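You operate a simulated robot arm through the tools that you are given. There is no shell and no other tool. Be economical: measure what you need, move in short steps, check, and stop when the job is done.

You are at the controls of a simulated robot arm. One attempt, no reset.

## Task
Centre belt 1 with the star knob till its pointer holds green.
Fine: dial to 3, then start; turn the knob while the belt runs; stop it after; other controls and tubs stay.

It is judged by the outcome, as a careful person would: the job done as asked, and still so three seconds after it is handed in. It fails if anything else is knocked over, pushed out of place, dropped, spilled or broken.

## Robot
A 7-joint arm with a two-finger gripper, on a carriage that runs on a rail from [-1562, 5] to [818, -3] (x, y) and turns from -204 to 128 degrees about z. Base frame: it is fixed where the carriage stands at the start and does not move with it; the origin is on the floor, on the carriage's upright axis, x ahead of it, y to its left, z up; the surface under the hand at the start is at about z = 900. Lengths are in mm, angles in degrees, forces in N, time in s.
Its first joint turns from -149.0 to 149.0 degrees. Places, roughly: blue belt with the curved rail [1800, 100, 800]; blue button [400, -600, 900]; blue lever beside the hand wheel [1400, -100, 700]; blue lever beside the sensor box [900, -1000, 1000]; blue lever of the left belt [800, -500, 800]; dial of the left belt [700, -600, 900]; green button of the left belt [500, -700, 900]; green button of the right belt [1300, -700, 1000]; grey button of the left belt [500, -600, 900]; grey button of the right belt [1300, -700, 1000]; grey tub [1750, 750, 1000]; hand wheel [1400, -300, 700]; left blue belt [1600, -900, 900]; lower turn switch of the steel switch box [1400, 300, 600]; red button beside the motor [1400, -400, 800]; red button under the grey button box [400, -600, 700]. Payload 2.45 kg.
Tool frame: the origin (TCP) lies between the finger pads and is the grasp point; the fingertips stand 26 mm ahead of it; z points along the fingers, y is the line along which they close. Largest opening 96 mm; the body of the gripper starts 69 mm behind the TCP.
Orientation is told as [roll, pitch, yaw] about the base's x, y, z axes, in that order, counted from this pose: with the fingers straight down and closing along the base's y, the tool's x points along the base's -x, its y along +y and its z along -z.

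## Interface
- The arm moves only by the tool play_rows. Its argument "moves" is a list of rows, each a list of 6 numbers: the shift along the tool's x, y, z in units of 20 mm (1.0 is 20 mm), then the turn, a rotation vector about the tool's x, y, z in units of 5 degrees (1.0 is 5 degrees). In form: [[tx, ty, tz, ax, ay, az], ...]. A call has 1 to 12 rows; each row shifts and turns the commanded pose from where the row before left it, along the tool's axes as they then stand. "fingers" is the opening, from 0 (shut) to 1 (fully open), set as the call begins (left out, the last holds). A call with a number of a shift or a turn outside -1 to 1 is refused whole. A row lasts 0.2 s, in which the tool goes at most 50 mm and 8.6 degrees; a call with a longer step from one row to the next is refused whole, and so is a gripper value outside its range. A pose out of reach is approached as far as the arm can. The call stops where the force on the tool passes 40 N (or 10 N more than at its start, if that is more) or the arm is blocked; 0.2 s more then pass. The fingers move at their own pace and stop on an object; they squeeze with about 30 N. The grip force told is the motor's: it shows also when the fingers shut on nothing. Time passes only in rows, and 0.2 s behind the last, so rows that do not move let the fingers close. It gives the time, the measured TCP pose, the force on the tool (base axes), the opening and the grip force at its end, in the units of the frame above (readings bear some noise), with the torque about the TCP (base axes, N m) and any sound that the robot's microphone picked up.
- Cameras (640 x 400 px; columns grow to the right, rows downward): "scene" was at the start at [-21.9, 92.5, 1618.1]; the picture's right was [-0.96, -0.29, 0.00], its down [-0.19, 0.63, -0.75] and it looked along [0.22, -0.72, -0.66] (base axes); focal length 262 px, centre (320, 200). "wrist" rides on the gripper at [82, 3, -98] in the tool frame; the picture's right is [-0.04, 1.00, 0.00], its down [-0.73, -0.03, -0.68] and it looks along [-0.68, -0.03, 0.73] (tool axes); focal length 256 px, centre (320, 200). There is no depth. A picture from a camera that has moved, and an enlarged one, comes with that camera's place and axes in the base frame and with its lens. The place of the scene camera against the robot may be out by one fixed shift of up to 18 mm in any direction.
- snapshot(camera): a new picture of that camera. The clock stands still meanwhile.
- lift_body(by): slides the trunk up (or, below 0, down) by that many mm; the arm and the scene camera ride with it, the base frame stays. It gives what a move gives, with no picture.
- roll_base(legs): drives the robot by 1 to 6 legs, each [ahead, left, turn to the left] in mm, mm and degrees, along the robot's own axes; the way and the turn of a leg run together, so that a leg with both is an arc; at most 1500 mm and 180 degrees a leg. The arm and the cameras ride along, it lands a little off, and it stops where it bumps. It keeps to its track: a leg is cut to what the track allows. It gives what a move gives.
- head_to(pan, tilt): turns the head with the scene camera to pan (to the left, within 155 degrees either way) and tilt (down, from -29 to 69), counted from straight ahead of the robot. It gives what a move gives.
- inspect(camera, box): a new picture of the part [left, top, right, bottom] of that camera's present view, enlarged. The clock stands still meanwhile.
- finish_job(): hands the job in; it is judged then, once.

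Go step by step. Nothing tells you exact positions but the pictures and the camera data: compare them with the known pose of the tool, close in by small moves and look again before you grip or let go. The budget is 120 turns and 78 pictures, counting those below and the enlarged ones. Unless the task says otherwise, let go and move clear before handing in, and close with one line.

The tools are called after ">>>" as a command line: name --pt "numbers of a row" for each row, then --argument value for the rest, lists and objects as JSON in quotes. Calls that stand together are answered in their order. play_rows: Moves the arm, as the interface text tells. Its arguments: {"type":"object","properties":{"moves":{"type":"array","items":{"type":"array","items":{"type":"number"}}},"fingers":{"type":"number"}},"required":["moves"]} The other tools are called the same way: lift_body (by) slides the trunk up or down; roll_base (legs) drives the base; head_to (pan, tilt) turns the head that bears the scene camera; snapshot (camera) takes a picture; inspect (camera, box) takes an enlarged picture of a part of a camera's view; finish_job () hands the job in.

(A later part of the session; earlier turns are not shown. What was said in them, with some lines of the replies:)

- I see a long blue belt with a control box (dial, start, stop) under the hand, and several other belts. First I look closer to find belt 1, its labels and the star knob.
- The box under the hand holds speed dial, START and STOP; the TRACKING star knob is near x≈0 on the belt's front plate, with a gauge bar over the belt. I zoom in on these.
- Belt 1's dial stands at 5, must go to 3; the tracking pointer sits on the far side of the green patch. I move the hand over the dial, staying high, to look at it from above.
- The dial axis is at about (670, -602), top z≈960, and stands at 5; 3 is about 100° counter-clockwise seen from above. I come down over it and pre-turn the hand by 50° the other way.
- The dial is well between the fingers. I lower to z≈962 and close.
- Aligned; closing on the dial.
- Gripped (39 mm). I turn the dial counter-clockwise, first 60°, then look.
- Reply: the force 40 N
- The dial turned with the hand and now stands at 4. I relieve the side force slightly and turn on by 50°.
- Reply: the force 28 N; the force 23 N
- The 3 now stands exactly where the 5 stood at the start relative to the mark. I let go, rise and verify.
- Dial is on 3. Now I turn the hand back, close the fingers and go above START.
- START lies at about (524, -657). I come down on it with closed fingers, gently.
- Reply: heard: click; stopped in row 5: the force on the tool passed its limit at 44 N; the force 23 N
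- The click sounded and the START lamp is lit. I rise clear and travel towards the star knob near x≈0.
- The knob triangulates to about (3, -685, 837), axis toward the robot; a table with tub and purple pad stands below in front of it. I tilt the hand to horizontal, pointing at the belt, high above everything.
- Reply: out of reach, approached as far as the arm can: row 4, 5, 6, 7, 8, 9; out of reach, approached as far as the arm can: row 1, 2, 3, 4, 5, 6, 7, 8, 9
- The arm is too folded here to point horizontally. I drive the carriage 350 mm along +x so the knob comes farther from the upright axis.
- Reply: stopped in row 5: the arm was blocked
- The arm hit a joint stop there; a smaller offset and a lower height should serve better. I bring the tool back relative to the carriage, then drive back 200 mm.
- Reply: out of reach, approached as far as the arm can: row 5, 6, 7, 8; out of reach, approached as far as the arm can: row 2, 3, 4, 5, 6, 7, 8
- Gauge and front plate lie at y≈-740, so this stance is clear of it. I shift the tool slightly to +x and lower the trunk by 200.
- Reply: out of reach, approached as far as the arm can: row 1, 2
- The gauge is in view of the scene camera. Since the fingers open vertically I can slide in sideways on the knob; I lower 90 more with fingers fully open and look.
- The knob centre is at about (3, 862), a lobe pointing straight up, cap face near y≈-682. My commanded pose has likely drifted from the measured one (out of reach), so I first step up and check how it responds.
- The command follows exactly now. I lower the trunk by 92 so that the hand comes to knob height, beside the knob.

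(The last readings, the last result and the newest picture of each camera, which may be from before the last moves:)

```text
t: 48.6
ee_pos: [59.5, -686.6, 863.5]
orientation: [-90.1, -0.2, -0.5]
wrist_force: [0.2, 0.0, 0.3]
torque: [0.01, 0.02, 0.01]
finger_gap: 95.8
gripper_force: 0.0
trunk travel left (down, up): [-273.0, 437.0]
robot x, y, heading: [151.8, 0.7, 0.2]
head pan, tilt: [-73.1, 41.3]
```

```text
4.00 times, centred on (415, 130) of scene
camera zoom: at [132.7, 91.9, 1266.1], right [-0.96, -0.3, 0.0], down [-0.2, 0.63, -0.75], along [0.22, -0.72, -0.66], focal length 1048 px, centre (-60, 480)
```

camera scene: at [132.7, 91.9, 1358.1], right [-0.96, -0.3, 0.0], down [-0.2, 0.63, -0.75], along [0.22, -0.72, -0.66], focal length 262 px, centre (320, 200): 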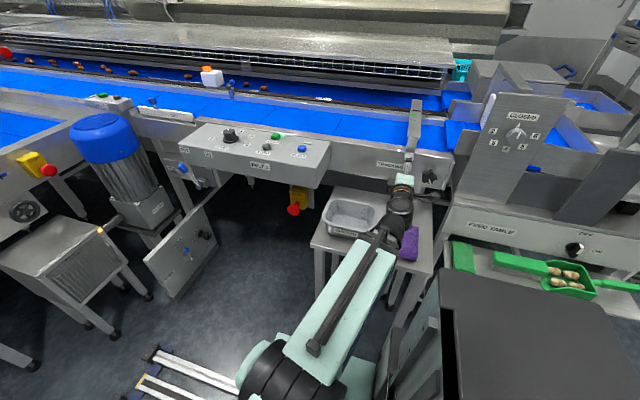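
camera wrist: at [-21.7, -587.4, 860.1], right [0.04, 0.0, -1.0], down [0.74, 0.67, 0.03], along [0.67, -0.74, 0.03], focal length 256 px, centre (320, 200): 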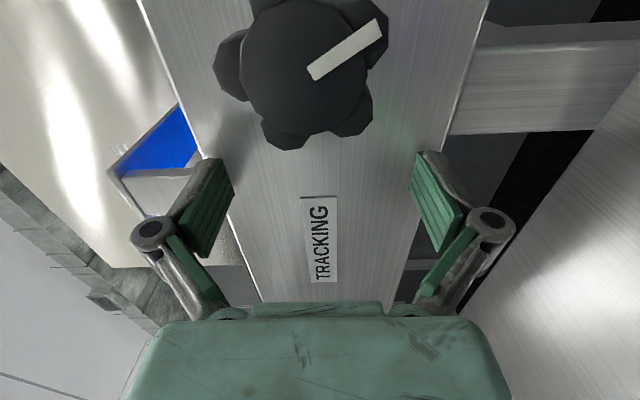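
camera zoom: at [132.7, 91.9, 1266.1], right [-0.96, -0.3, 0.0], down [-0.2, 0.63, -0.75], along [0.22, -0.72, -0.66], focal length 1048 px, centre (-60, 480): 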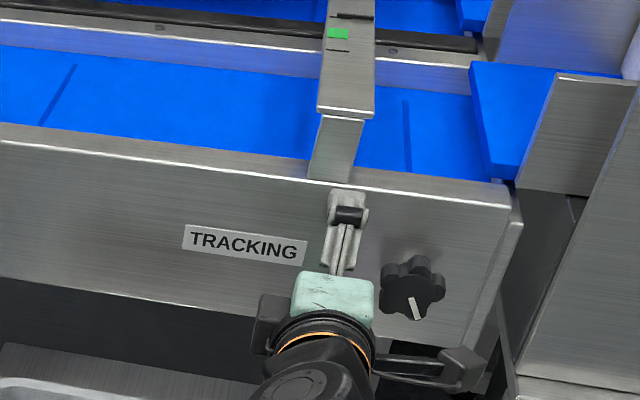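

The knob sits between the finger planes; its centre is about (0, 866), face at y≈-664. I slide sideways onto it.

>>> play_rows --pt "0.8 -0.05 0 0 0 0" --pt "0.8 -0.05 0 0 0 0" --pt "0.8 0 0 0 0 0" --pt "0.5 0 0 0 0 0"

>>> snapshot --camera "wrist"

>>> inspect --camera "scene" --box '[351, 75, 479, 175]'

```text
t: 49.6
ee_pos: [-0.2, -686.7, 865.5]
orientation: [-90.1, -0.3, -0.5]
wrist_force: [0.1, 0.0, -0.2]
torque: [-0.04, 0.0, -0.03]
finger_gap: 96.0
gripper_force: 0.2
trunk travel left (down, up): [-273.0, 437.0]
robot x, y, heading: [156.2, 0.3, 0.4]
head pan, tilt: [-73.1, 41.3]
```

```text
41 pictures are left
camera wrist: at [-81.2, -587.1, 861.7], right [0.04, 0.0, -1.0], down [0.74, 0.67, 0.03], along [0.67, -0.74, 0.03], focal length 256 px, centre (320, 200)
```

wrist: 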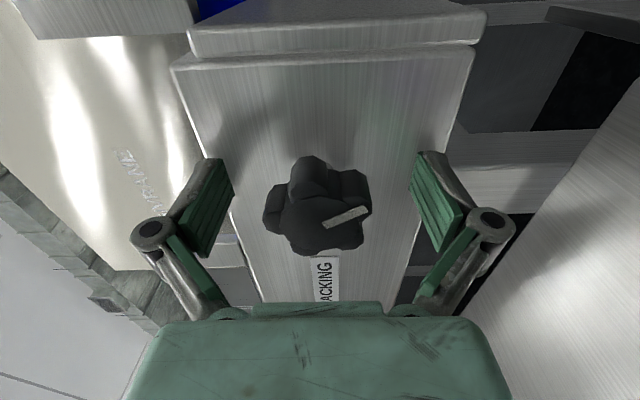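

```text
4.00 times, centred on (415, 125) of scene
camera zoom: at [132.8, 91.9, 1266.1], right [-0.96, -0.3, 0.0], down [-0.2, 0.63, -0.75], along [0.22, -0.72, -0.66], focal length 1048 px, centre (-60, 500)
```

zoom: 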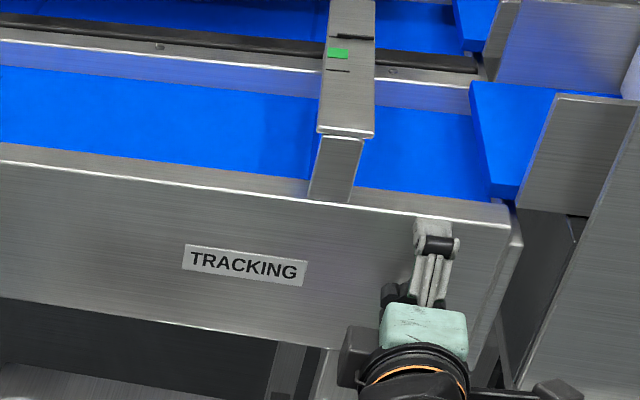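

The knob is centred between the pads. I close on it.

>>> play_rows --pt "0 0 0 0 0 0" --pt "0 0 0 0 0 0" --pt "0 0 0 0 0 0" --fingers 0.3

>>> snapshot --camera "wrist"

```text
t: 50.1
ee_pos: [-0.0, -675.7, 864.5]
orientation: [-90.1, -0.1, -0.8]
wrist_force: [0.1, 37.4, 7.4]
torque: [0.27, -0.05, -0.04]
finger_gap: 46.1
gripper_force: 45.4
trunk travel left (down, up): [-273.0, 437.0]
robot x, y, heading: [157.7, 0.4, 0.3]
head pan, tilt: [-73.1, 41.3]
stopped in row 2: the force on the tool passed its limit at 82 N (the readings are from after the stop); the commanded pose is now the measured one
```

```text
39 pictures are left
camera wrist: at [-80.6, -575.4, 862.0], right [0.04, 0.0, -1.0], down [0.74, 0.67, 0.03], along [0.67, -0.74, 0.03], focal length 256 px, centre (320, 200)
```

wrist: 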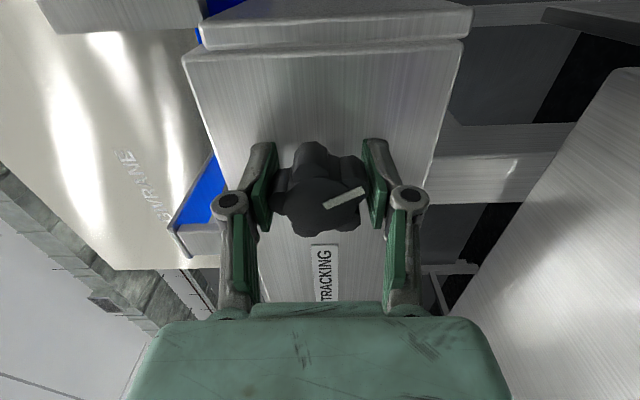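

The fingertips touched the front plate while closing. I open a bit, back off 10 mm and close again.

>>> play_rows --pt "0 0 0 0 0 0" --pt "0 0 -0.3 0 0 0" --pt "0 0 -0.3 0 0 0" --fingers 0.75

>>> play_rows --pt "0 0 0 0 0 0" --pt "0 0 0 0 0 0" --pt "0 0 0 0 0 0" --fingers 0.3

>>> snapshot --camera "wrist"

```text
t: 50.9
ee_pos: [1.5, -668.2, 862.8]
orientation: [-89.8, -0.1, -0.5]
wrist_force: [0.4, 1.2, -0.4]
torque: [0.02, -0.01, -0.01]
finger_gap: 72.1
gripper_force: 0.1
trunk travel left (down, up): [-273.0, 437.0]
robot x, y, heading: [155.7, 0.9, 0.4]
head pan, tilt: [-73.1, 41.3]
```

```text
t: 51.7
ee_pos: [-0.3, -668.0, 865.4]
orientation: [-90.1, -0.1, -0.5]
wrist_force: [-0.7, -0.9, 30.4]
torque: [-0.42, -0.02, -0.19]
finger_gap: 46.3
gripper_force: 45.5
trunk travel left (down, up): [-273.0, 437.0]
robot x, y, heading: [154.5, 0.9, 0.4]
head pan, tilt: [-73.1, 41.3]
```

```text
38 pictures are left
camera wrist: at [-80.5, -567.5, 861.9], right [0.04, 0.0, -1.0], down [0.74, 0.67, 0.03], along [0.67, -0.74, 0.03], focal length 256 px, centre (320, 200)
```

wrist: 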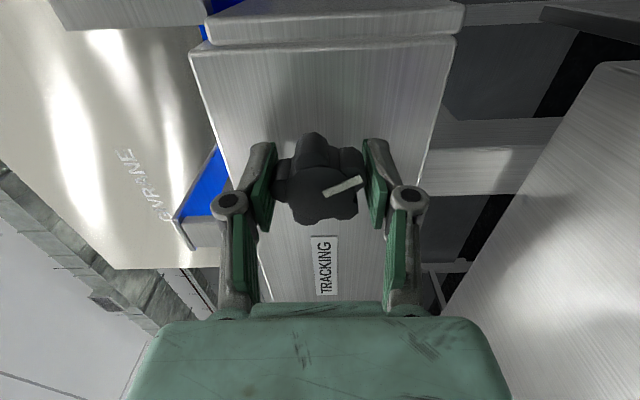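

Held at 46 mm. I relieve the vertical force and turn 30° counter-clockwise (seen from the robot), then check the pointer.

>>> play_rows --pt "0 -0.12 0 0 0 0" --pt "0 0 0 0 0 -0.8" --pt "0 0 0 0 0 -0.8" --pt "0 0 0 0 0 -0.8" --pt "0 0 0 0 0 -0.8" --pt "0 0 0 0 0 -0.8" --pt "0 0 0 0 0 -1" --pt "0 0 0 0 0 -1"

>>> snapshot --camera "wrist"

>>> inspect --camera "scene" --box '[391, 65, 455, 105]'

```text
t: 53.3
ee_pos: [3.6, -669.3, 864.0]
orientation: [-88.1, 23.7, -0.1]
wrist_force: [-5.8, -4.2, -17.7]
torque: [-1.17, -0.08, 0.07]
finger_gap: 44.6
gripper_force: 45.5
out of reach, approached as far as the arm can: row 7
trunk travel left (down, up): [-273.0, 437.0]
robot x, y, heading: [155.5, -1.6, 0.1]
head pan, tilt: [-73.1, 41.3]
stopped in row 7: the force on the tool passed its limit at 63 N (the readings are from after the stop); the commanded pose is now the measured one
```

```text
37 pictures are left
camera wrist: at [-71.0, -569.6, 897.3], right [-0.37, 0.03, -0.93], down [0.69, 0.68, -0.25], along [0.62, -0.74, -0.27], focal length 256 px, centre (320, 200)
```

wrist: 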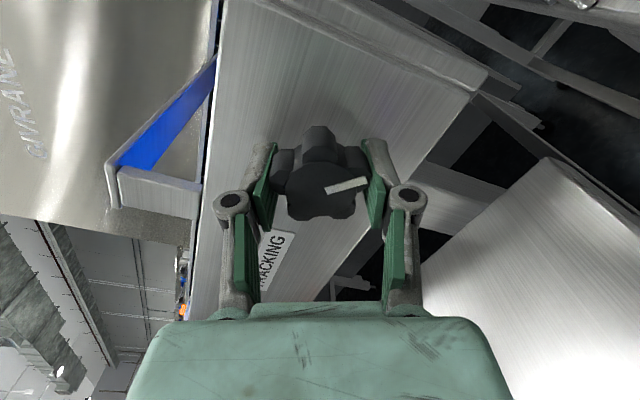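

```text
10.00 times, centred on (423, 85) of scene
camera zoom: at [131.9, 90.4, 1265.7], right [-0.96, -0.29, 0.0], down [-0.19, 0.63, -0.75], along [0.22, -0.72, -0.66], focal length 2620 px, centre (-710, 1350)
```

zoom: 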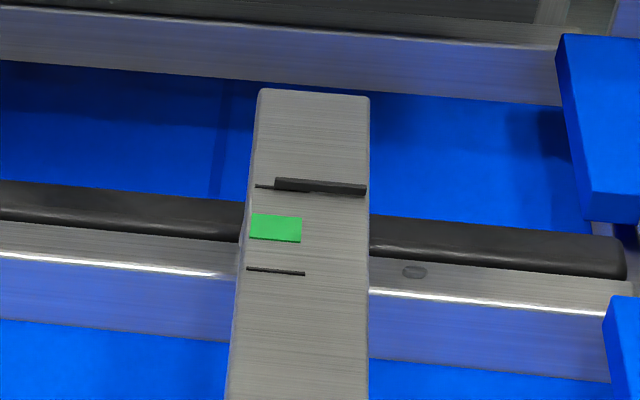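

The turn reached a wrist limit after 24°. I wait a second to see whether the pointer drifts.

>>> play_rows --pt "0 0 0 0 0 0" --pt "0 0 0 0 0 0" --pt "0 0 0 0 0 0" --pt "0 0 0 0 0 0" --pt "0 0 0 0 0 0" --pt "0 0 0 0 0 0" --pt "0 0 0 0 0 0" --pt "0 0 0 0 0 0" --pt "0 0 0 0 0 0" --pt "0 0 0 0 0 0" --pt "0 0 0 0 0 0" --pt "0 0 0 0 0 0"

>>> inspect --camera "scene" --box '[391, 65, 455, 105]'

```text
t: 54.6
ee_pos: [4.4, -667.9, 862.6]
orientation: [-88.1, 23.8, -0.1]
wrist_force: [-4.0, -7.9, -16.9]
torque: [-0.79, -0.08, -0.31]
finger_gap: 44.7
gripper_force: 44.6
trunk travel left (down, up): [-273.0, 437.0]
robot x, y, heading: [157.0, 2.2, 0.2]
head pan, tilt: [-73.1, 41.3]
stopped in row 6: the force on the tool passed its limit at 40 N (the readings are from after the stop); the commanded pose is now the measured one
```

```text
10.00 times, centred on (423, 85) of scene
camera zoom: at [132.1, 90.2, 1266.6], right [-0.96, -0.29, 0.0], down [-0.19, 0.63, -0.75], along [0.22, -0.72, -0.66], focal length 2620 px, centre (-710, 1350)
```

zoom: 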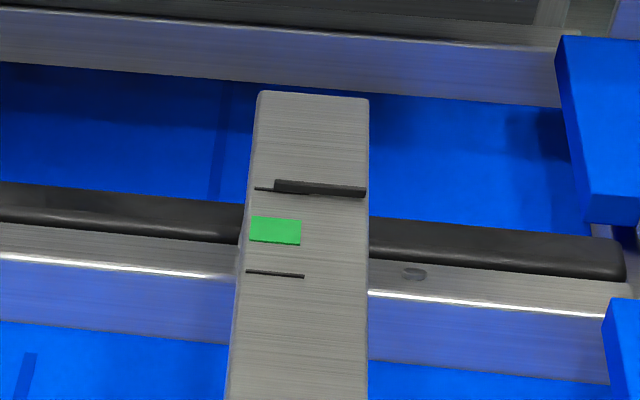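

No change from this turn; the pointer sits at the end of its scale. I turn the other way (clockwise), 48°, and look.

>>> play_rows --pt "0 0 0 0.35 0.15 -0.2" --pt "0 0 0 0 0 0.8" --pt "0 0 0 0 0 0.8" --pt "0 0 0 0 0 0.8" --pt "0 0 0 0 0 0.8" --pt "0 0 0 0 0 0.8" --pt "0 0 0 0 0 0.8" --pt "0 0 0 0 0 0.8" --pt "0 0 0 0 0 0.8" --pt "0 0 0 0 0 0.8" --pt "0 0 0 0 0 0.8" --pt "0 0 0 0 0 0.8"

>>> inspect --camera "scene" --box '[391, 65, 455, 105]'

```text
t: 57.2
ee_pos: [5.2, -668.7, 867.2]
orientation: [-90.3, -19.3, -0.7]
wrist_force: [-3.3, -7.3, 0.6]
torque: [0.33, 0.01, -1.13]
finger_gap: 44.7
gripper_force: 45.1
trunk travel left (down, up): [-273.0, 437.0]
robot x, y, heading: [155.1, -0.8, 0.2]
head pan, tilt: [-73.1, 41.3]
```

```text
10.00 times, centred on (423, 85) of scene
camera zoom: at [132.4, 91.3, 1266.3], right [-0.96, -0.29, 0.0], down [-0.19, 0.63, -0.75], along [0.22, -0.72, -0.66], focal length 2620 px, centre (-710, 1350)
```

zoom: 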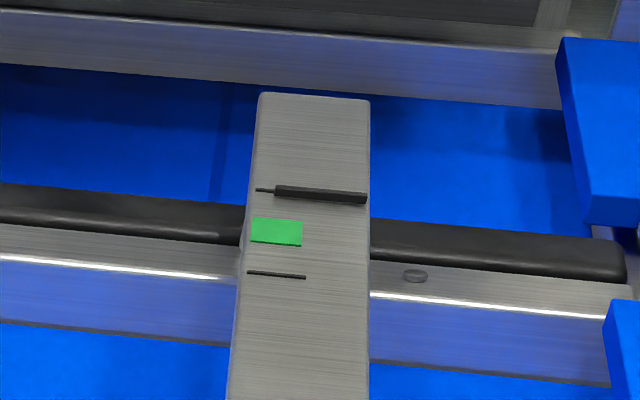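

Clockwise moves the pointer towards green. I turn another 40°.

>>> play_rows --pt "0 0 0 0 0 0.8" --pt "0 0 0 0 0 0.8" --pt "0 0 0 0 0 0.8" --pt "0 0 0 0 0 0.8" --pt "0 0 0 0 0 0.8" --pt "0 0 0 0 0 0.8" --pt "0 0 0 0 0 0.8" --pt "0 0 0 0 0 0.8" --pt "0 0 0 0 0 0.8" --pt "0 0 0 0 0 0.8"

>>> inspect --camera "scene" --box '[391, 65, 455, 105]'

>>> snapshot --camera "wrist"

```text
t: 58.3
ee_pos: [5.1, -667.5, 866.3]
orientation: [-90.4, -36.4, -0.7]
wrist_force: [-1.2, -3.0, 3.4]
torque: [0.5, 0.01, 0.16]
finger_gap: 44.6
gripper_force: 45.0
trunk travel left (down, up): [-273.0, 437.0]
robot x, y, heading: [154.9, 0.4, 0.3]
head pan, tilt: [-73.1, 41.3]
stopped in row 5: the force on the tool passed its limit at 41 N (the readings are from after the stop); the commanded pose is now the measured one
```

```text
10.00 times, centred on (423, 85) of scene
camera zoom: at [132.5, 91.8, 1265.8], right [-0.96, -0.29, 0.0], down [-0.19, 0.63, -0.75], along [0.22, -0.72, -0.66], focal length 2620 px, centre (-710, 1350)
```

zoom: 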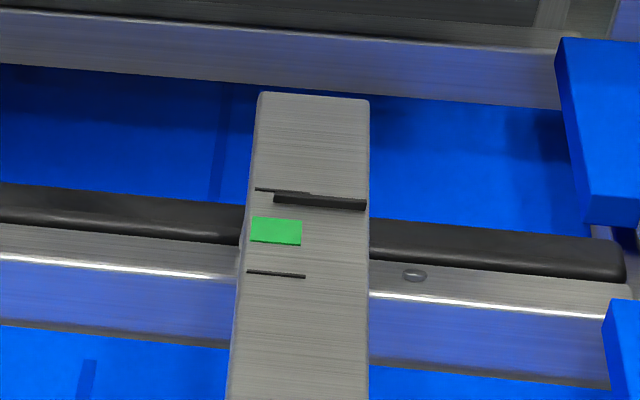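

```text
32 pictures are left
camera wrist: at [-58.9, -568.2, 815.8], right [0.62, -0.02, -0.78], down [0.58, 0.67, 0.45], along [0.52, -0.74, 0.43], focal length 256 px, centre (320, 200)
```

wrist: 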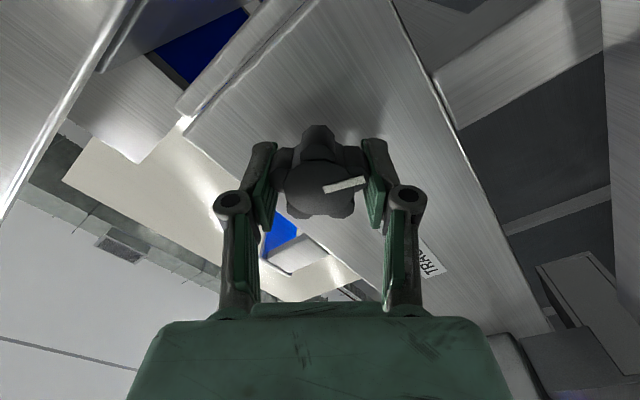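

>>> play_rows --pt "0 0 0 0 0 0.6" --pt "0 0 0 0 0 0.6" --pt "0 0 0 0 0 0.6" --pt "0 0 0 0 0 0.6" --pt "0 0 0 0 0 0.6" --pt "0 0 0 0 0 0.6"

>>> inspect --camera "scene" --box '[391, 65, 455, 105]'

```text
t: 59.7
ee_pos: [1.6, -667.4, 866.7]
orientation: [-91.1, -54.5, -0.1]
wrist_force: [-9.0, -15.4, 18.2]
torque: [0.83, 0.09, -0.5]
finger_gap: 44.9
gripper_force: 44.7
trunk travel left (down, up): [-273.0, 437.0]
robot x, y, heading: [151.9, 0.7, 0.2]
head pan, tilt: [-73.1, 41.3]
```

```text
10.00 times, centred on (423, 85) of scene
camera zoom: at [132.1, 91.9, 1266.3], right [-0.96, -0.29, 0.0], down [-0.19, 0.63, -0.75], along [0.22, -0.72, -0.66], focal length 2620 px, centre (-710, 1350)
```

zoom: 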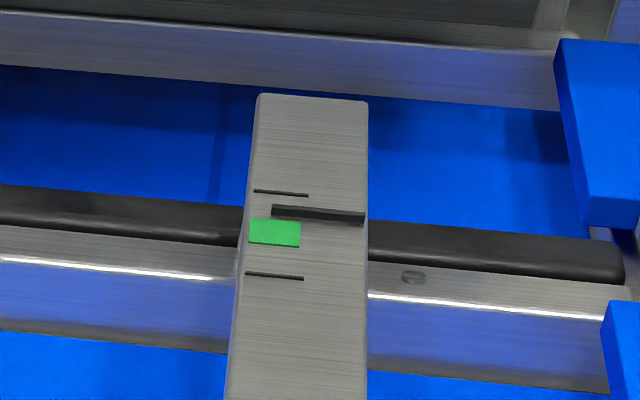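

The pointer nears green. I hold still for a second to learn whether it drifts.

>>> play_rows --pt "0 0 0 0 0 0" --pt "0 0 0 0 0 0" --pt "0 0 0 0 0 0" --pt "0 0 0 0 0 0" --pt "0 0 0 0 0 0" --pt "0 0 0 0 0 0"

>>> inspect --camera "scene" --box '[391, 65, 455, 105]'

```text
t: 60.7
ee_pos: [2.4, -667.6, 867.1]
orientation: [-91.2, -54.5, -0.2]
wrist_force: [-0.2, -0.8, 6.4]
torque: [0.72, 0.03, 0.08]
finger_gap: 44.8
gripper_force: 44.8
trunk travel left (down, up): [-273.0, 437.0]
robot x, y, heading: [155.7, -1.7, 0.2]
head pan, tilt: [-73.1, 41.3]
stopped in row 5: the force on the tool passed its limit at 40 N (the readings are from after the stop); the commanded pose is now the measured one
```

```text
10.00 times, centred on (423, 85) of scene
camera zoom: at [132.6, 92.2, 1265.6], right [-0.96, -0.29, 0.0], down [-0.19, 0.63, -0.75], along [0.22, -0.72, -0.66], focal length 2620 px, centre (-710, 1350)
```

zoom: 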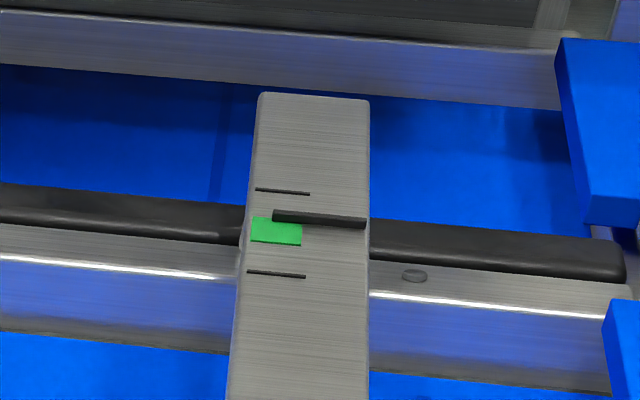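

It drifts on slowly by itself. I hold another second and a half and look again.

>>> play_rows --pt "0 0 0 0 0 0" --pt "0 0 0 0 0 0" --pt "0 0 0 0 0 0" --pt "0 0 0 0 0 0" --pt "0 0 0 0 0 0"

>>> inspect --camera "scene" --box '[391, 65, 455, 105]'

```text
t: 61.9
ee_pos: [1.5, -668.0, 867.9]
orientation: [-91.2, -54.4, -0.2]
wrist_force: [-3.4, -2.5, 5.3]
torque: [-0.13, 0.0, 0.35]
finger_gap: 44.8
gripper_force: 45.2
trunk travel left (down, up): [-273.0, 437.0]
robot x, y, heading: [154.9, -1.7, 0.1]
head pan, tilt: [-73.1, 41.3]
```

```text
10.00 times, centred on (423, 85) of scene
camera zoom: at [132.4, 92.1, 1266.1], right [-0.96, -0.29, 0.0], down [-0.19, 0.63, -0.75], along [0.22, -0.72, -0.66], focal length 2620 px, centre (-710, 1350)
```

zoom: 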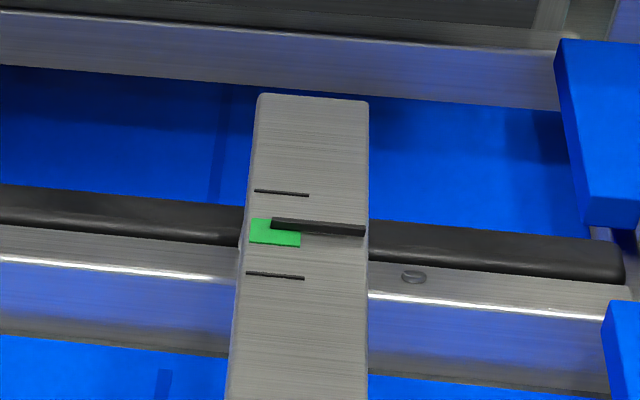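

>>> play_rows --pt "0 0 0 0 0 0" --pt "0 0 0 0 0 0" --pt "0 0 0 0 0 0" --pt "0 0 0 0 0 0" --pt "0 0 0 0 0 0"

>>> inspect --camera "scene" --box '[391, 65, 455, 105]'

```text
t: 63.1
ee_pos: [1.3, -667.0, 867.3]
orientation: [-91.2, -54.5, -0.2]
wrist_force: [-3.4, -3.4, 6.7]
torque: [0.27, 0.03, 0.13]
finger_gap: 44.9
gripper_force: 45.4
trunk travel left (down, up): [-273.0, 437.0]
robot x, y, heading: [153.9, -0.3, 0.3]
head pan, tilt: [-73.1, 41.3]
```

```text
10.00 times, centred on (423, 85) of scene
camera zoom: at [132.4, 92.1, 1266.1], right [-0.96, -0.29, 0.0], down [-0.19, 0.63, -0.75], along [0.22, -0.72, -0.66], focal length 2620 px, centre (-710, 1350)
```

zoom: 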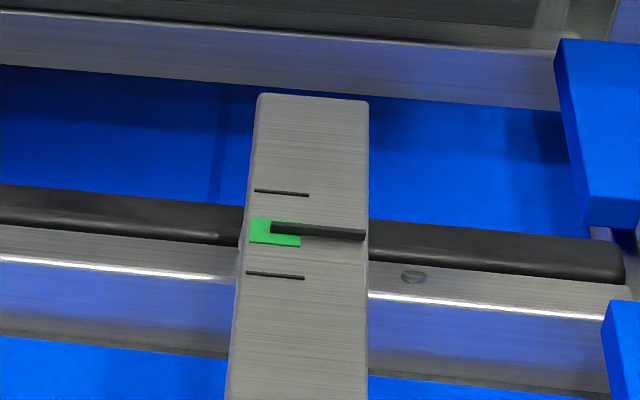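

It settles like a slow lag. I wait 2.4 s more.

>>> play_rows --pt "0 0 0 0 0 0" --pt "0 0 0 0 0 0" --pt "0 0 0 0 0 0" --pt "0 0 0 0 0 0" --pt "0 0 0 0 0 0" --pt "0 0 0 0 0 0" --pt "0 0 0 0 0 0" --pt "0 0 0 0 0 0" --pt "0 0 0 0 0 0" --pt "0 0 0 0 0 0" --pt "0 0 0 0 0 0"

>>> inspect --camera "scene" --box '[391, 65, 455, 105]'

```text
t: 65.5
ee_pos: [2.9, -668.4, 866.9]
orientation: [-91.1, -54.5, -0.1]
wrist_force: [-4.8, -4.2, 6.4]
torque: [0.06, 0.04, 0.27]
finger_gap: 44.7
gripper_force: 44.9
trunk travel left (down, up): [-273.0, 437.0]
robot x, y, heading: [155.9, -3.2, 0.3]
head pan, tilt: [-73.1, 41.3]
```

```text
10.00 times, centred on (423, 85) of scene
camera zoom: at [132.3, 92.1, 1266.1], right [-0.96, -0.29, 0.0], down [-0.19, 0.63, -0.75], along [0.22, -0.72, -0.66], focal length 2620 px, centre (-710, 1350)
```

zoom: 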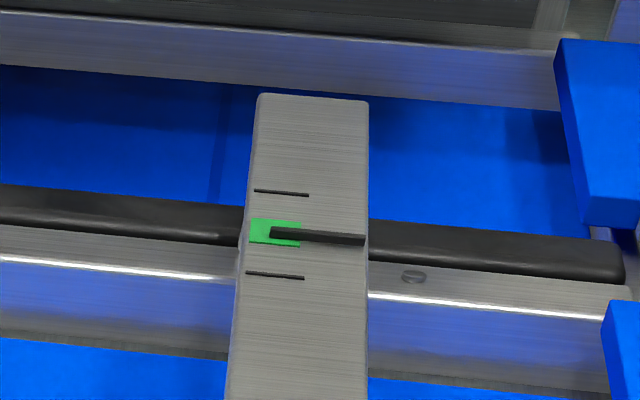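

>>> play_rows --pt "0 0 0 0 0 0" --pt "0 0 0 0 0 0" --pt "0 0 0 0 0 0" --pt "0 0 0 0 0 0" --pt "0 0 0 0 0 0" --pt "0 0 0 0 0 0" --pt "0 0 0 0 0 0" --pt "0 0 0 0 0 0" --pt "0 0 0 0 0 0" --pt "0 0 0 0 0 0" --pt "0 0 0 0 0 0" --pt "0 0 0 0 0 0"

>>> play_rows --pt "0 0 0 0 0 0" --pt "0 0 0 0 0 0" --pt "0 0 0 0 0 0" --pt "0 0 0 0 0 0" --pt "0 0 0 0 0 0" --pt "0 0 0 0 0 0" --pt "0 0 0 0 0 0" --pt "0 0 0 0 0 0" --pt "0 0 0 0 0 0" --pt "0 0 0 0 0 0" --pt "0 0 0 0 0 0" --pt "0 0 0 0 0 0"

>>> inspect --camera "scene" --box '[407, 75, 439, 95]'

```text
t: 68.1
ee_pos: [2.2, -668.4, 868.4]
orientation: [-91.1, -54.4, -0.1]
wrist_force: [-4.8, -3.9, 8.0]
torque: [0.1, 0.02, 0.21]
finger_gap: 44.6
gripper_force: 44.9
trunk travel left (down, up): [-273.0, 437.0]
robot x, y, heading: [152.7, -0.3, 0.1]
head pan, tilt: [-73.1, 41.3]
```

```text
t: 70.7
ee_pos: [2.4, -666.8, 868.2]
orientation: [-91.1, -54.5, -0.2]
wrist_force: [-4.8, -4.5, 6.9]
torque: [0.1, 0.05, 0.19]
finger_gap: 44.9
gripper_force: 45.0
trunk travel left (down, up): [-273.0, 437.0]
robot x, y, heading: [156.8, -0.9, -0.1]
head pan, tilt: [-73.1, 41.3]
```

```text
16.00 times, centred on (423, 85) of scene
camera zoom: at [132.2, 92.1, 1266.1], right [-0.96, -0.29, 0.0], down [-0.19, 0.63, -0.75], along [0.22, -0.72, -0.66], focal length 4193 px, centre (-1328, 2040)
```

zoom: 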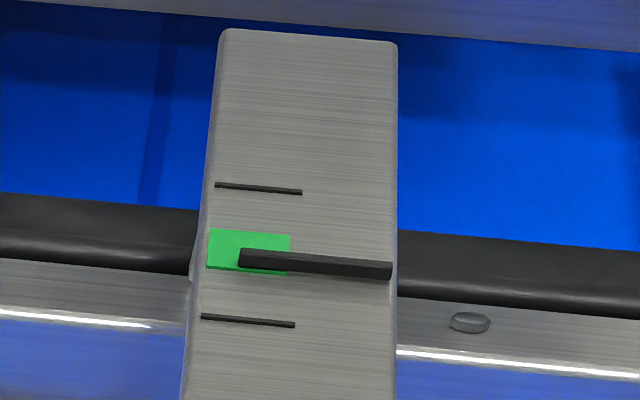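

The pointer has settled in green but low, near the edge. I turn back about 12° to bring it to the middle, then wait.

>>> play_rows --pt "0 0 0 0 0 -0.6" --pt "0 0 0 0 0 -0.6" --pt "0 0 0 0 0 -0.6" --pt "0 0 0 0 0 -0.6" --pt "0 0 0 0 0 0" --pt "0 0 0 0 0 0" --pt "0 0 0 0 0 0" --pt "0 0 0 0 0 0" --pt "0 0 0 0 0 0" --pt "0 0 0 0 0 0" --pt "0 0 0 0 0 0" --pt "0 0 0 0 0 0"

>>> play_rows --pt "0 0 0 0 0 0" --pt "0 0 0 0 0 0" --pt "0 0 0 0 0 0" --pt "0 0 0 0 0 0" --pt "0 0 0 0 0 0" --pt "0 0 0 0 0 0" --pt "0 0 0 0 0 0" --pt "0 0 0 0 0 0" --pt "0 0 0 0 0 0" --pt "0 0 0 0 0 0" --pt "0 0 0 0 0 0" --pt "0 0 0 0 0 0"

>>> play_rows --pt "0 0 0 0 0 0" --pt "0 0 0 0 0 0" --pt "0 0 0 0 0 0" --pt "0 0 0 0 0 0" --pt "0 0 0 0 0 0" --pt "0 0 0 0 0 0" --pt "0 0 0 0 0 0" --pt "0 0 0 0 0 0" --pt "0 0 0 0 0 0" --pt "0 0 0 0 0 0" --pt "0 0 0 0 0 0" --pt "0 0 0 0 0 0"

>>> inspect --camera "scene" --box '[407, 75, 439, 95]'

```text
t: 73.3
ee_pos: [2.9, -667.1, 867.8]
orientation: [-90.8, -42.4, -0.5]
wrist_force: [1.7, 3.3, -2.0]
torque: [0.22, 0.01, 0.12]
finger_gap: 44.5
gripper_force: 45.5
trunk travel left (down, up): [-273.0, 437.0]
robot x, y, heading: [154.3, 3.6, 0.1]
head pan, tilt: [-73.1, 41.3]
```

```text
t: 75.9
ee_pos: [4.0, -667.8, 866.3]
orientation: [-90.9, -42.4, -0.5]
wrist_force: [3.6, 8.8, -7.4]
torque: [0.19, -0.02, 0.1]
finger_gap: 44.6
gripper_force: 45.1
trunk travel left (down, up): [-273.0, 437.0]
robot x, y, heading: [153.1, 4.2, 0.2]
head pan, tilt: [-73.1, 41.3]
```

```text
t: 78.5
ee_pos: [2.5, -666.8, 867.3]
orientation: [-90.9, -42.3, -0.5]
wrist_force: [4.7, 10.9, -9.8]
torque: [0.24, -0.04, 0.12]
finger_gap: 44.7
gripper_force: 44.5
trunk travel left (down, up): [-273.0, 437.0]
robot x, y, heading: [156.9, -0.0, 0.6]
head pan, tilt: [-73.1, 41.3]
```

```text
16.00 times, centred on (423, 85) of scene
camera zoom: at [132.8, 92.0, 1266.1], right [-0.96, -0.29, 0.0], down [-0.19, 0.63, -0.75], along [0.22, -0.72, -0.66], focal length 4193 px, centre (-1328, 2040)
```

zoom: 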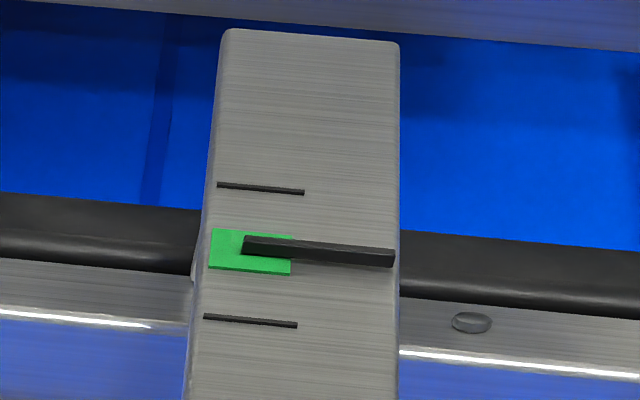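

The pointer is now centred in green and holds. I open fully and slide off sideways (up and to +x), clear of the knob.

>>> play_rows --pt "0 0 0 0 0 0" --pt "0 0 0 0 0 0" --pt "0 0 0 0 0 0" --fingers 1

>>> play_rows --pt "-1 0 0 0 0 0" --pt "-1 0 0 0 0 0" --pt "-1 0 0 0 0 0" --pt "-1 0 0 0 0 0"

>>> snapshot --camera "scene"

>>> snapshot --camera "wrist"

```text
t: 79.3
ee_pos: [2.3, -666.8, 867.1]
orientation: [-90.8, -42.4, -0.5]
wrist_force: [-0.3, -1.0, -0.1]
torque: [-0.02, -0.01, 0.0]
finger_gap: 95.9
gripper_force: 0.0
trunk travel left (down, up): [-273.0, 437.0]
robot x, y, heading: [154.0, -3.6, 0.1]
head pan, tilt: [-73.1, 41.3]
```

```text
t: 80.3
ee_pos: [62.2, -669.2, 922.1]
orientation: [-90.8, -42.6, -0.5]
wrist_force: [0.5, -0.5, -0.4]
torque: [0.0, 0.0, -0.01]
finger_gap: 95.8
gripper_force: 0.1
trunk travel left (down, up): [-273.0, 437.0]
robot x, y, heading: [154.5, 1.1, -0.0]
head pan, tilt: [-73.1, 41.3]
```

```text
24 pictures are left
camera scene: at [132.5, 91.9, 1266.1], right [-0.96, -0.29, 0.0], down [-0.19, 0.63, -0.75], along [0.22, -0.72, -0.66], focal length 262 px, centre (320, 200)
```

scene: 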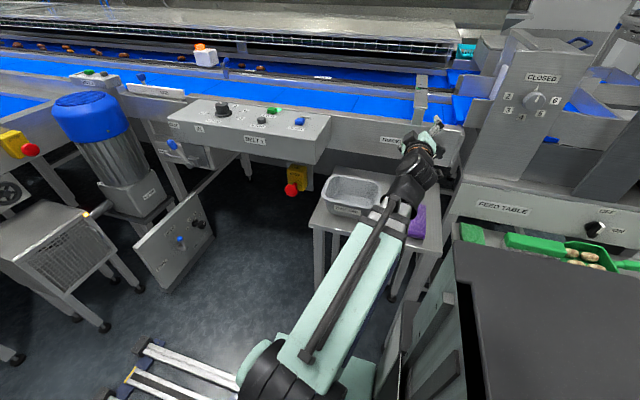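

```text
23 pictures are left
camera wrist: at [4.9, -569.8, 863.5], right [0.7, -0.02, -0.71], down [0.53, 0.67, 0.51], along [0.47, -0.74, 0.49], focal length 256 px, centre (320, 200)
```

wrist: 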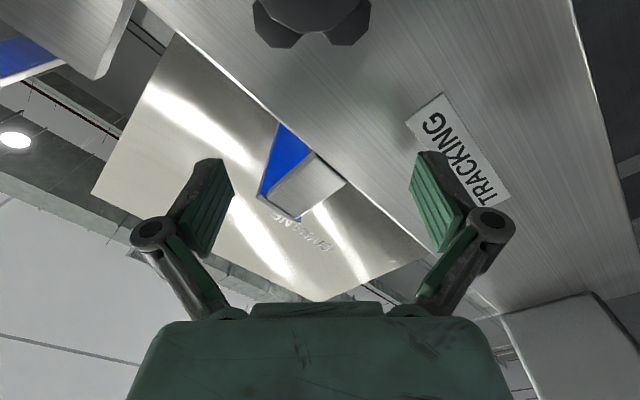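

The hand is clear. I raise the trunk, un-roll the hand, then tilt it down again for STOP.

>>> lift_body --by 270

>>> play_rows --pt "0 0 0 0 0 -1" --pt "0 0 0 0 0 -1" --pt "0 0 0 0 0 -1" --pt "0 0 0 0 0 -1" --pt "0 0 0 0 0 -1" --pt "0 0 0 0 0 -1" --pt "0 0 0 0 0 -1" --pt "0 0 0 0 0 -1" --pt "0 0 0 0 0 -0.5" --fingers 0

>>> play_rows --pt "-0.8 0 0 -1 0 0" --pt "-0.8 0 0 -1 0 0" --pt "-0.8 0 0 -1 0 0" --pt "-0.8 0 0 -1 0 0" --pt "-0.8 0 0 -1 0 0" --pt "-0.8 0 0 -1 0 0" --pt "-0.8 0 0 -1 0 0" --pt "-0.8 0 0 -1 0 0" --pt "-0.8 0 0 -1 0 0"

```text
t: 83.1
ee_pos: [60.9, -668.6, 1190.8]
orientation: [-90.9, -42.4, -0.5]
wrist_force: [0.6, -0.6, -0.6]
torque: [0.03, 0.01, 0.0]
finger_gap: 95.9
gripper_force: 0.0
trunk travel left (down, up): [-543.0, 167.0]
robot x, y, heading: [157.6, 0.3, 0.2]
head pan, tilt: [-73.1, 41.3]
```

```text
t: 85.1
ee_pos: [61.1, -668.6, 1191.2]
orientation: [-90.5, 0.2, -1.1]
wrist_force: [0.1, 0.3, -0.5]
torque: [-0.01, -0.01, 0.04]
finger_gap: 0.1
gripper_force: 27.8
trunk travel left (down, up): [-543.0, 167.0]
robot x, y, heading: [156.1, -0.3, 0.3]
head pan, tilt: [-73.1, 41.3]
```

```text
t: 87.1
ee_pos: [205.9, -673.7, 1191.6]
orientation: [-45.6, 0.1, -1.1]
wrist_force: [1.5, -0.4, 0.1]
torque: [0.01, -0.02, 0.02]
finger_gap: 0.0
gripper_force: 28.3
trunk travel left (down, up): [-543.0, 167.0]
robot x, y, heading: [154.8, -2.5, 0.5]
head pan, tilt: [-73.1, 41.3]
```

>>> play_rows --pt "-1 0 0 -1 0 0" --pt "-1 0 0 -1 0 0" --pt "-1 0 0 -1 0 0" --pt "-1 0 0 -1 0 0" --pt "-1 0 0 -1 0 0" --pt "-1 0 0 -1 0 0" --pt "-1 0 0 -1 0 0" --pt "-1 0 0 -1 0 0" --pt "-1 0 0 -1 0 0"

>>> play_rows --pt "-1 0.6 0.6 0 0 0" --pt "-1 0.6 0.6 0 0 0" --pt "-1 0.6 0.6 0 0 0" --pt "-1 0.6 0.6 0 0 0" --pt "-1 0.6 0.6 0 0 0" --pt "-1 0.6 0.6 0 0 0" --pt "-1 0.6 0.6 0 0 0"

>>> snapshot --camera "wrist"

```text
t: 89.1
ee_pos: [385.0, -683.1, 1175.3]
orientation: [-1.5, -0.2, -1.2]
wrist_force: [0.2, -0.2, 0.2]
torque: [0.01, 0.0, -0.04]
finger_gap: 0.1
gripper_force: 28.4
out of reach, approached as far as the arm can: row 9
trunk travel left (down, up): [-543.0, 167.0]
robot x, y, heading: [153.6, 3.5, 0.5]
head pan, tilt: [-73.1, 41.3]
```

```text
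t: 90.7
ee_pos: [529.0, -599.5, 1089.9]
orientation: [-0.7, 0.0, -1.1]
wrist_force: [0.2, -0.5, 0.1]
torque: [0.04, 0.0, 0.02]
finger_gap: 0.1
gripper_force: 28.8
trunk travel left (down, up): [-543.0, 167.0]
robot x, y, heading: [154.1, -0.3, 0.3]
head pan, tilt: [-73.1, 41.3]
```

```text
22 pictures are left
camera wrist: at [447.0, -593.4, 1188.9], right [0.06, 1.0, -0.01], down [0.73, -0.04, 0.68], along [0.68, -0.05, -0.73], focal length 256 px, centre (320, 200)
```

wrist: 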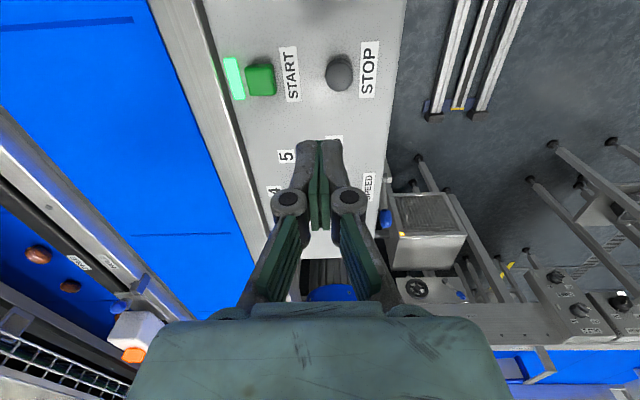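

STOP is at about (523, -584). Before stopping I check that the gauge still holds green.

>>> play_rows --pt "0.25 0.4 1 0 0 0" --pt "0 0.4 1 0 0 0" --pt "0 0 1 0 0 0" --pt "0 0 1 0 0 0" --pt "0 0 1 0 0 0" --pt "0 0 0.8 0 0 0"

>>> snapshot --camera "wrist"

>>> inspect --camera "scene" --box '[370, 100, 466, 160]'

```text
t: 92.1
ee_pos: [522.8, -586.8, 974.1]
orientation: [-0.7, 0.0, -1.1]
wrist_force: [-0.3, -0.5, 0.6]
torque: [0.02, -0.03, 0.03]
finger_gap: 0.0
gripper_force: 28.2
trunk travel left (down, up): [-543.0, 167.0]
robot x, y, heading: [153.1, -0.5, 0.4]
head pan, tilt: [-73.1, 41.3]
```

```text
21 pictures are left
camera wrist: at [441.1, -580.7, 1073.2], right [0.06, 1.0, -0.01], down [0.73, -0.04, 0.68], along [0.68, -0.05, -0.73], focal length 256 px, centre (320, 200)
```

wrist: 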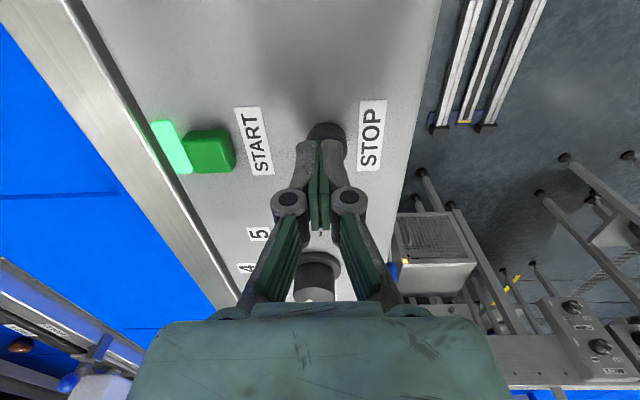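

```text
6.67 times, centred on (418, 130) of scene
camera zoom: at [132.5, 92.0, 1536.1], right [-0.96, -0.29, 0.0], down [-0.19, 0.63, -0.75], along [0.22, -0.72, -0.66], focal length 1747 px, centre (-333, 667)
```

zoom: 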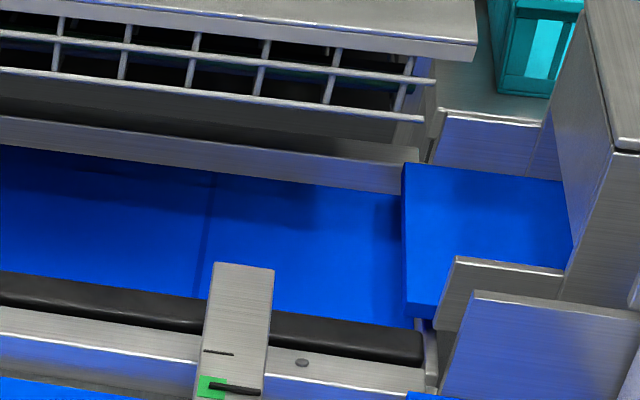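

The pointer still lies in green and the lamp is lit; the fingers are right over STOP. I zoom once on the gauge and then press.

>>> inspect --camera "scene" --box '[384, 145, 424, 170]'

>>> play_rows --pt "0 0.1 0.25 0 0 0" --pt "0 0 0.25 0 0 0" --pt "0 0 0.2 0 0 0" --pt "0 0 0.2 0 0 0" --pt "0 0 0.2 0 0 0" --pt "0 0 0.2 0 0 0"

>>> snapshot --camera "wrist"

```text
16.00 times, centred on (404, 158) of scene
camera zoom: at [132.5, 92.0, 1536.1], right [-0.96, -0.29, 0.0], down [-0.19, 0.63, -0.75], along [0.22, -0.72, -0.66], focal length 4193 px, centre (-1024, 880)
```

zoom: 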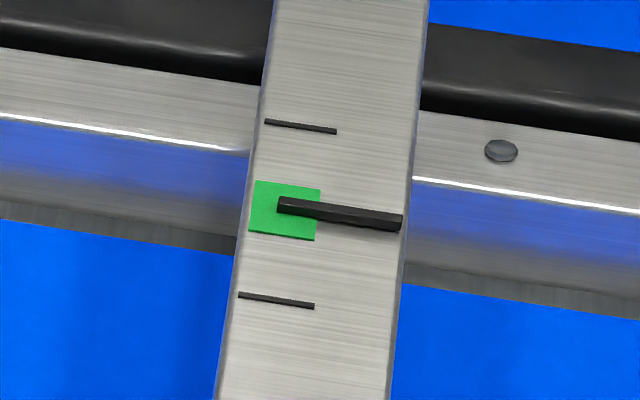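

```text
t: 93.3
ee_pos: [522.3, -586.8, 958.9]
orientation: [-1.0, -0.1, -1.1]
wrist_force: [-2.3, 4.3, 29.6]
torque: [0.16, 0.06, -0.02]
finger_gap: 6.0
gripper_force: 27.7
trunk travel left (down, up): [-543.0, 167.0]
robot x, y, heading: [157.1, -3.3, 0.1]
head pan, tilt: [-73.1, 41.3]
heard: click
stopped in row 6: the force on the tool passed its limit at 44 N (the readings are from after the stop); the commanded pose is now the measured one
```

```text
18 pictures are left
camera wrist: at [440.8, -579.7, 1057.1], right [0.06, 1.0, -0.02], down [0.73, -0.03, 0.68], along [0.68, -0.05, -0.73], focal length 256 px, centre (320, 200)
```

wrist: 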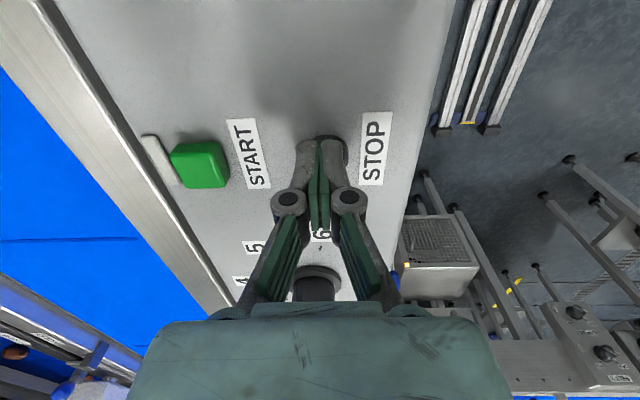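

The pointer was mid-green, STOP clicked and the lamp is out. I rise clear and take a last look at gauge, dial and tubs.

>>> play_rows --pt "0 0 -1 0 0 0" --pt "0 0 -1 0 0 0" --pt "0 0 -1 0 0 0" --pt "0 0 -1 0 0 0" --pt "0 0 -1 0 0 0" --pt "0 0 -1 0 0 0" --pt "0 0 -1 0 0 0" --pt "0 0 -1 0 0 0"

>>> snapshot --camera "wrist"

>>> inspect --camera "scene" --box '[384, 145, 424, 170]'

>>> snapshot --camera "scene"

```text
t: 95.1
ee_pos: [522.8, -586.5, 1114.9]
orientation: [-0.9, 0.1, -1.1]
wrist_force: [0.2, 0.0, -0.2]
torque: [-0.01, 0.01, -0.01]
finger_gap: 0.0
gripper_force: 28.7
trunk travel left (down, up): [-543.0, 167.0]
robot x, y, heading: [156.8, -2.8, 0.2]
head pan, tilt: [-73.1, 41.3]
```

```text
17 pictures are left
camera wrist: at [441.5, -580.0, 1213.6], right [0.06, 1.0, -0.02], down [0.73, -0.03, 0.68], along [0.68, -0.05, -0.73], focal length 256 px, centre (320, 200)
```

wrist: 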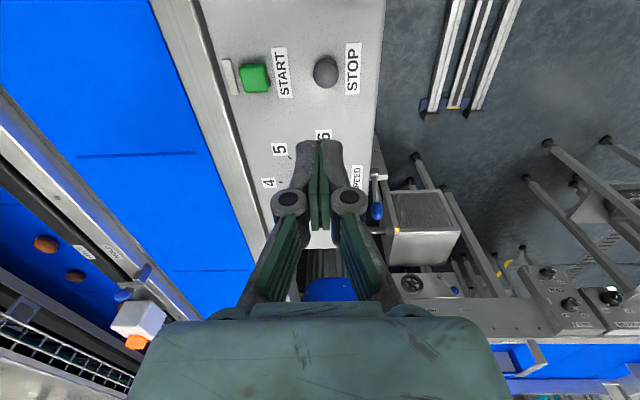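

```text
16.00 times, centred on (404, 158) of scene
camera zoom: at [132.6, 91.9, 1536.1], right [-0.96, -0.29, 0.0], down [-0.19, 0.63, -0.75], along [0.22, -0.72, -0.66], focal length 4193 px, centre (-1024, 880)
```

zoom: 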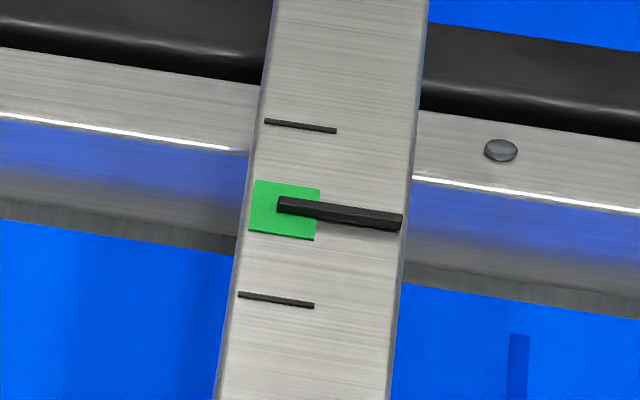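

```text
15 pictures are left
camera scene: at [132.6, 91.9, 1536.1], right [-0.96, -0.29, 0.0], down [-0.19, 0.63, -0.75], along [0.22, -0.72, -0.66], focal length 262 px, centre (320, 200)
```

scene: 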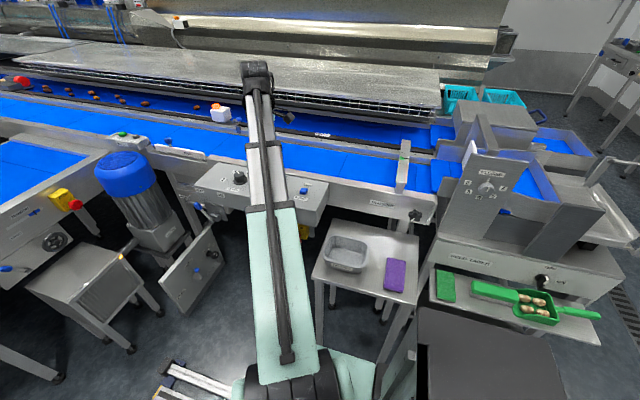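

Everything is in place: belt stopped, pointer mid-green, tub and pad unmoved, hand clear. I hand in.

>>> finish_job

```text
The job is handed in.
```

Belt 1 is centred: I set the dial to 3, started the belt, turned the star knob while it ran until the pointer held mid-green, then stopped the belt. The other controls and the tubs were not touched; the fingertips briefly pressed the belt's front plate while closing on the knob, with no movement seen.
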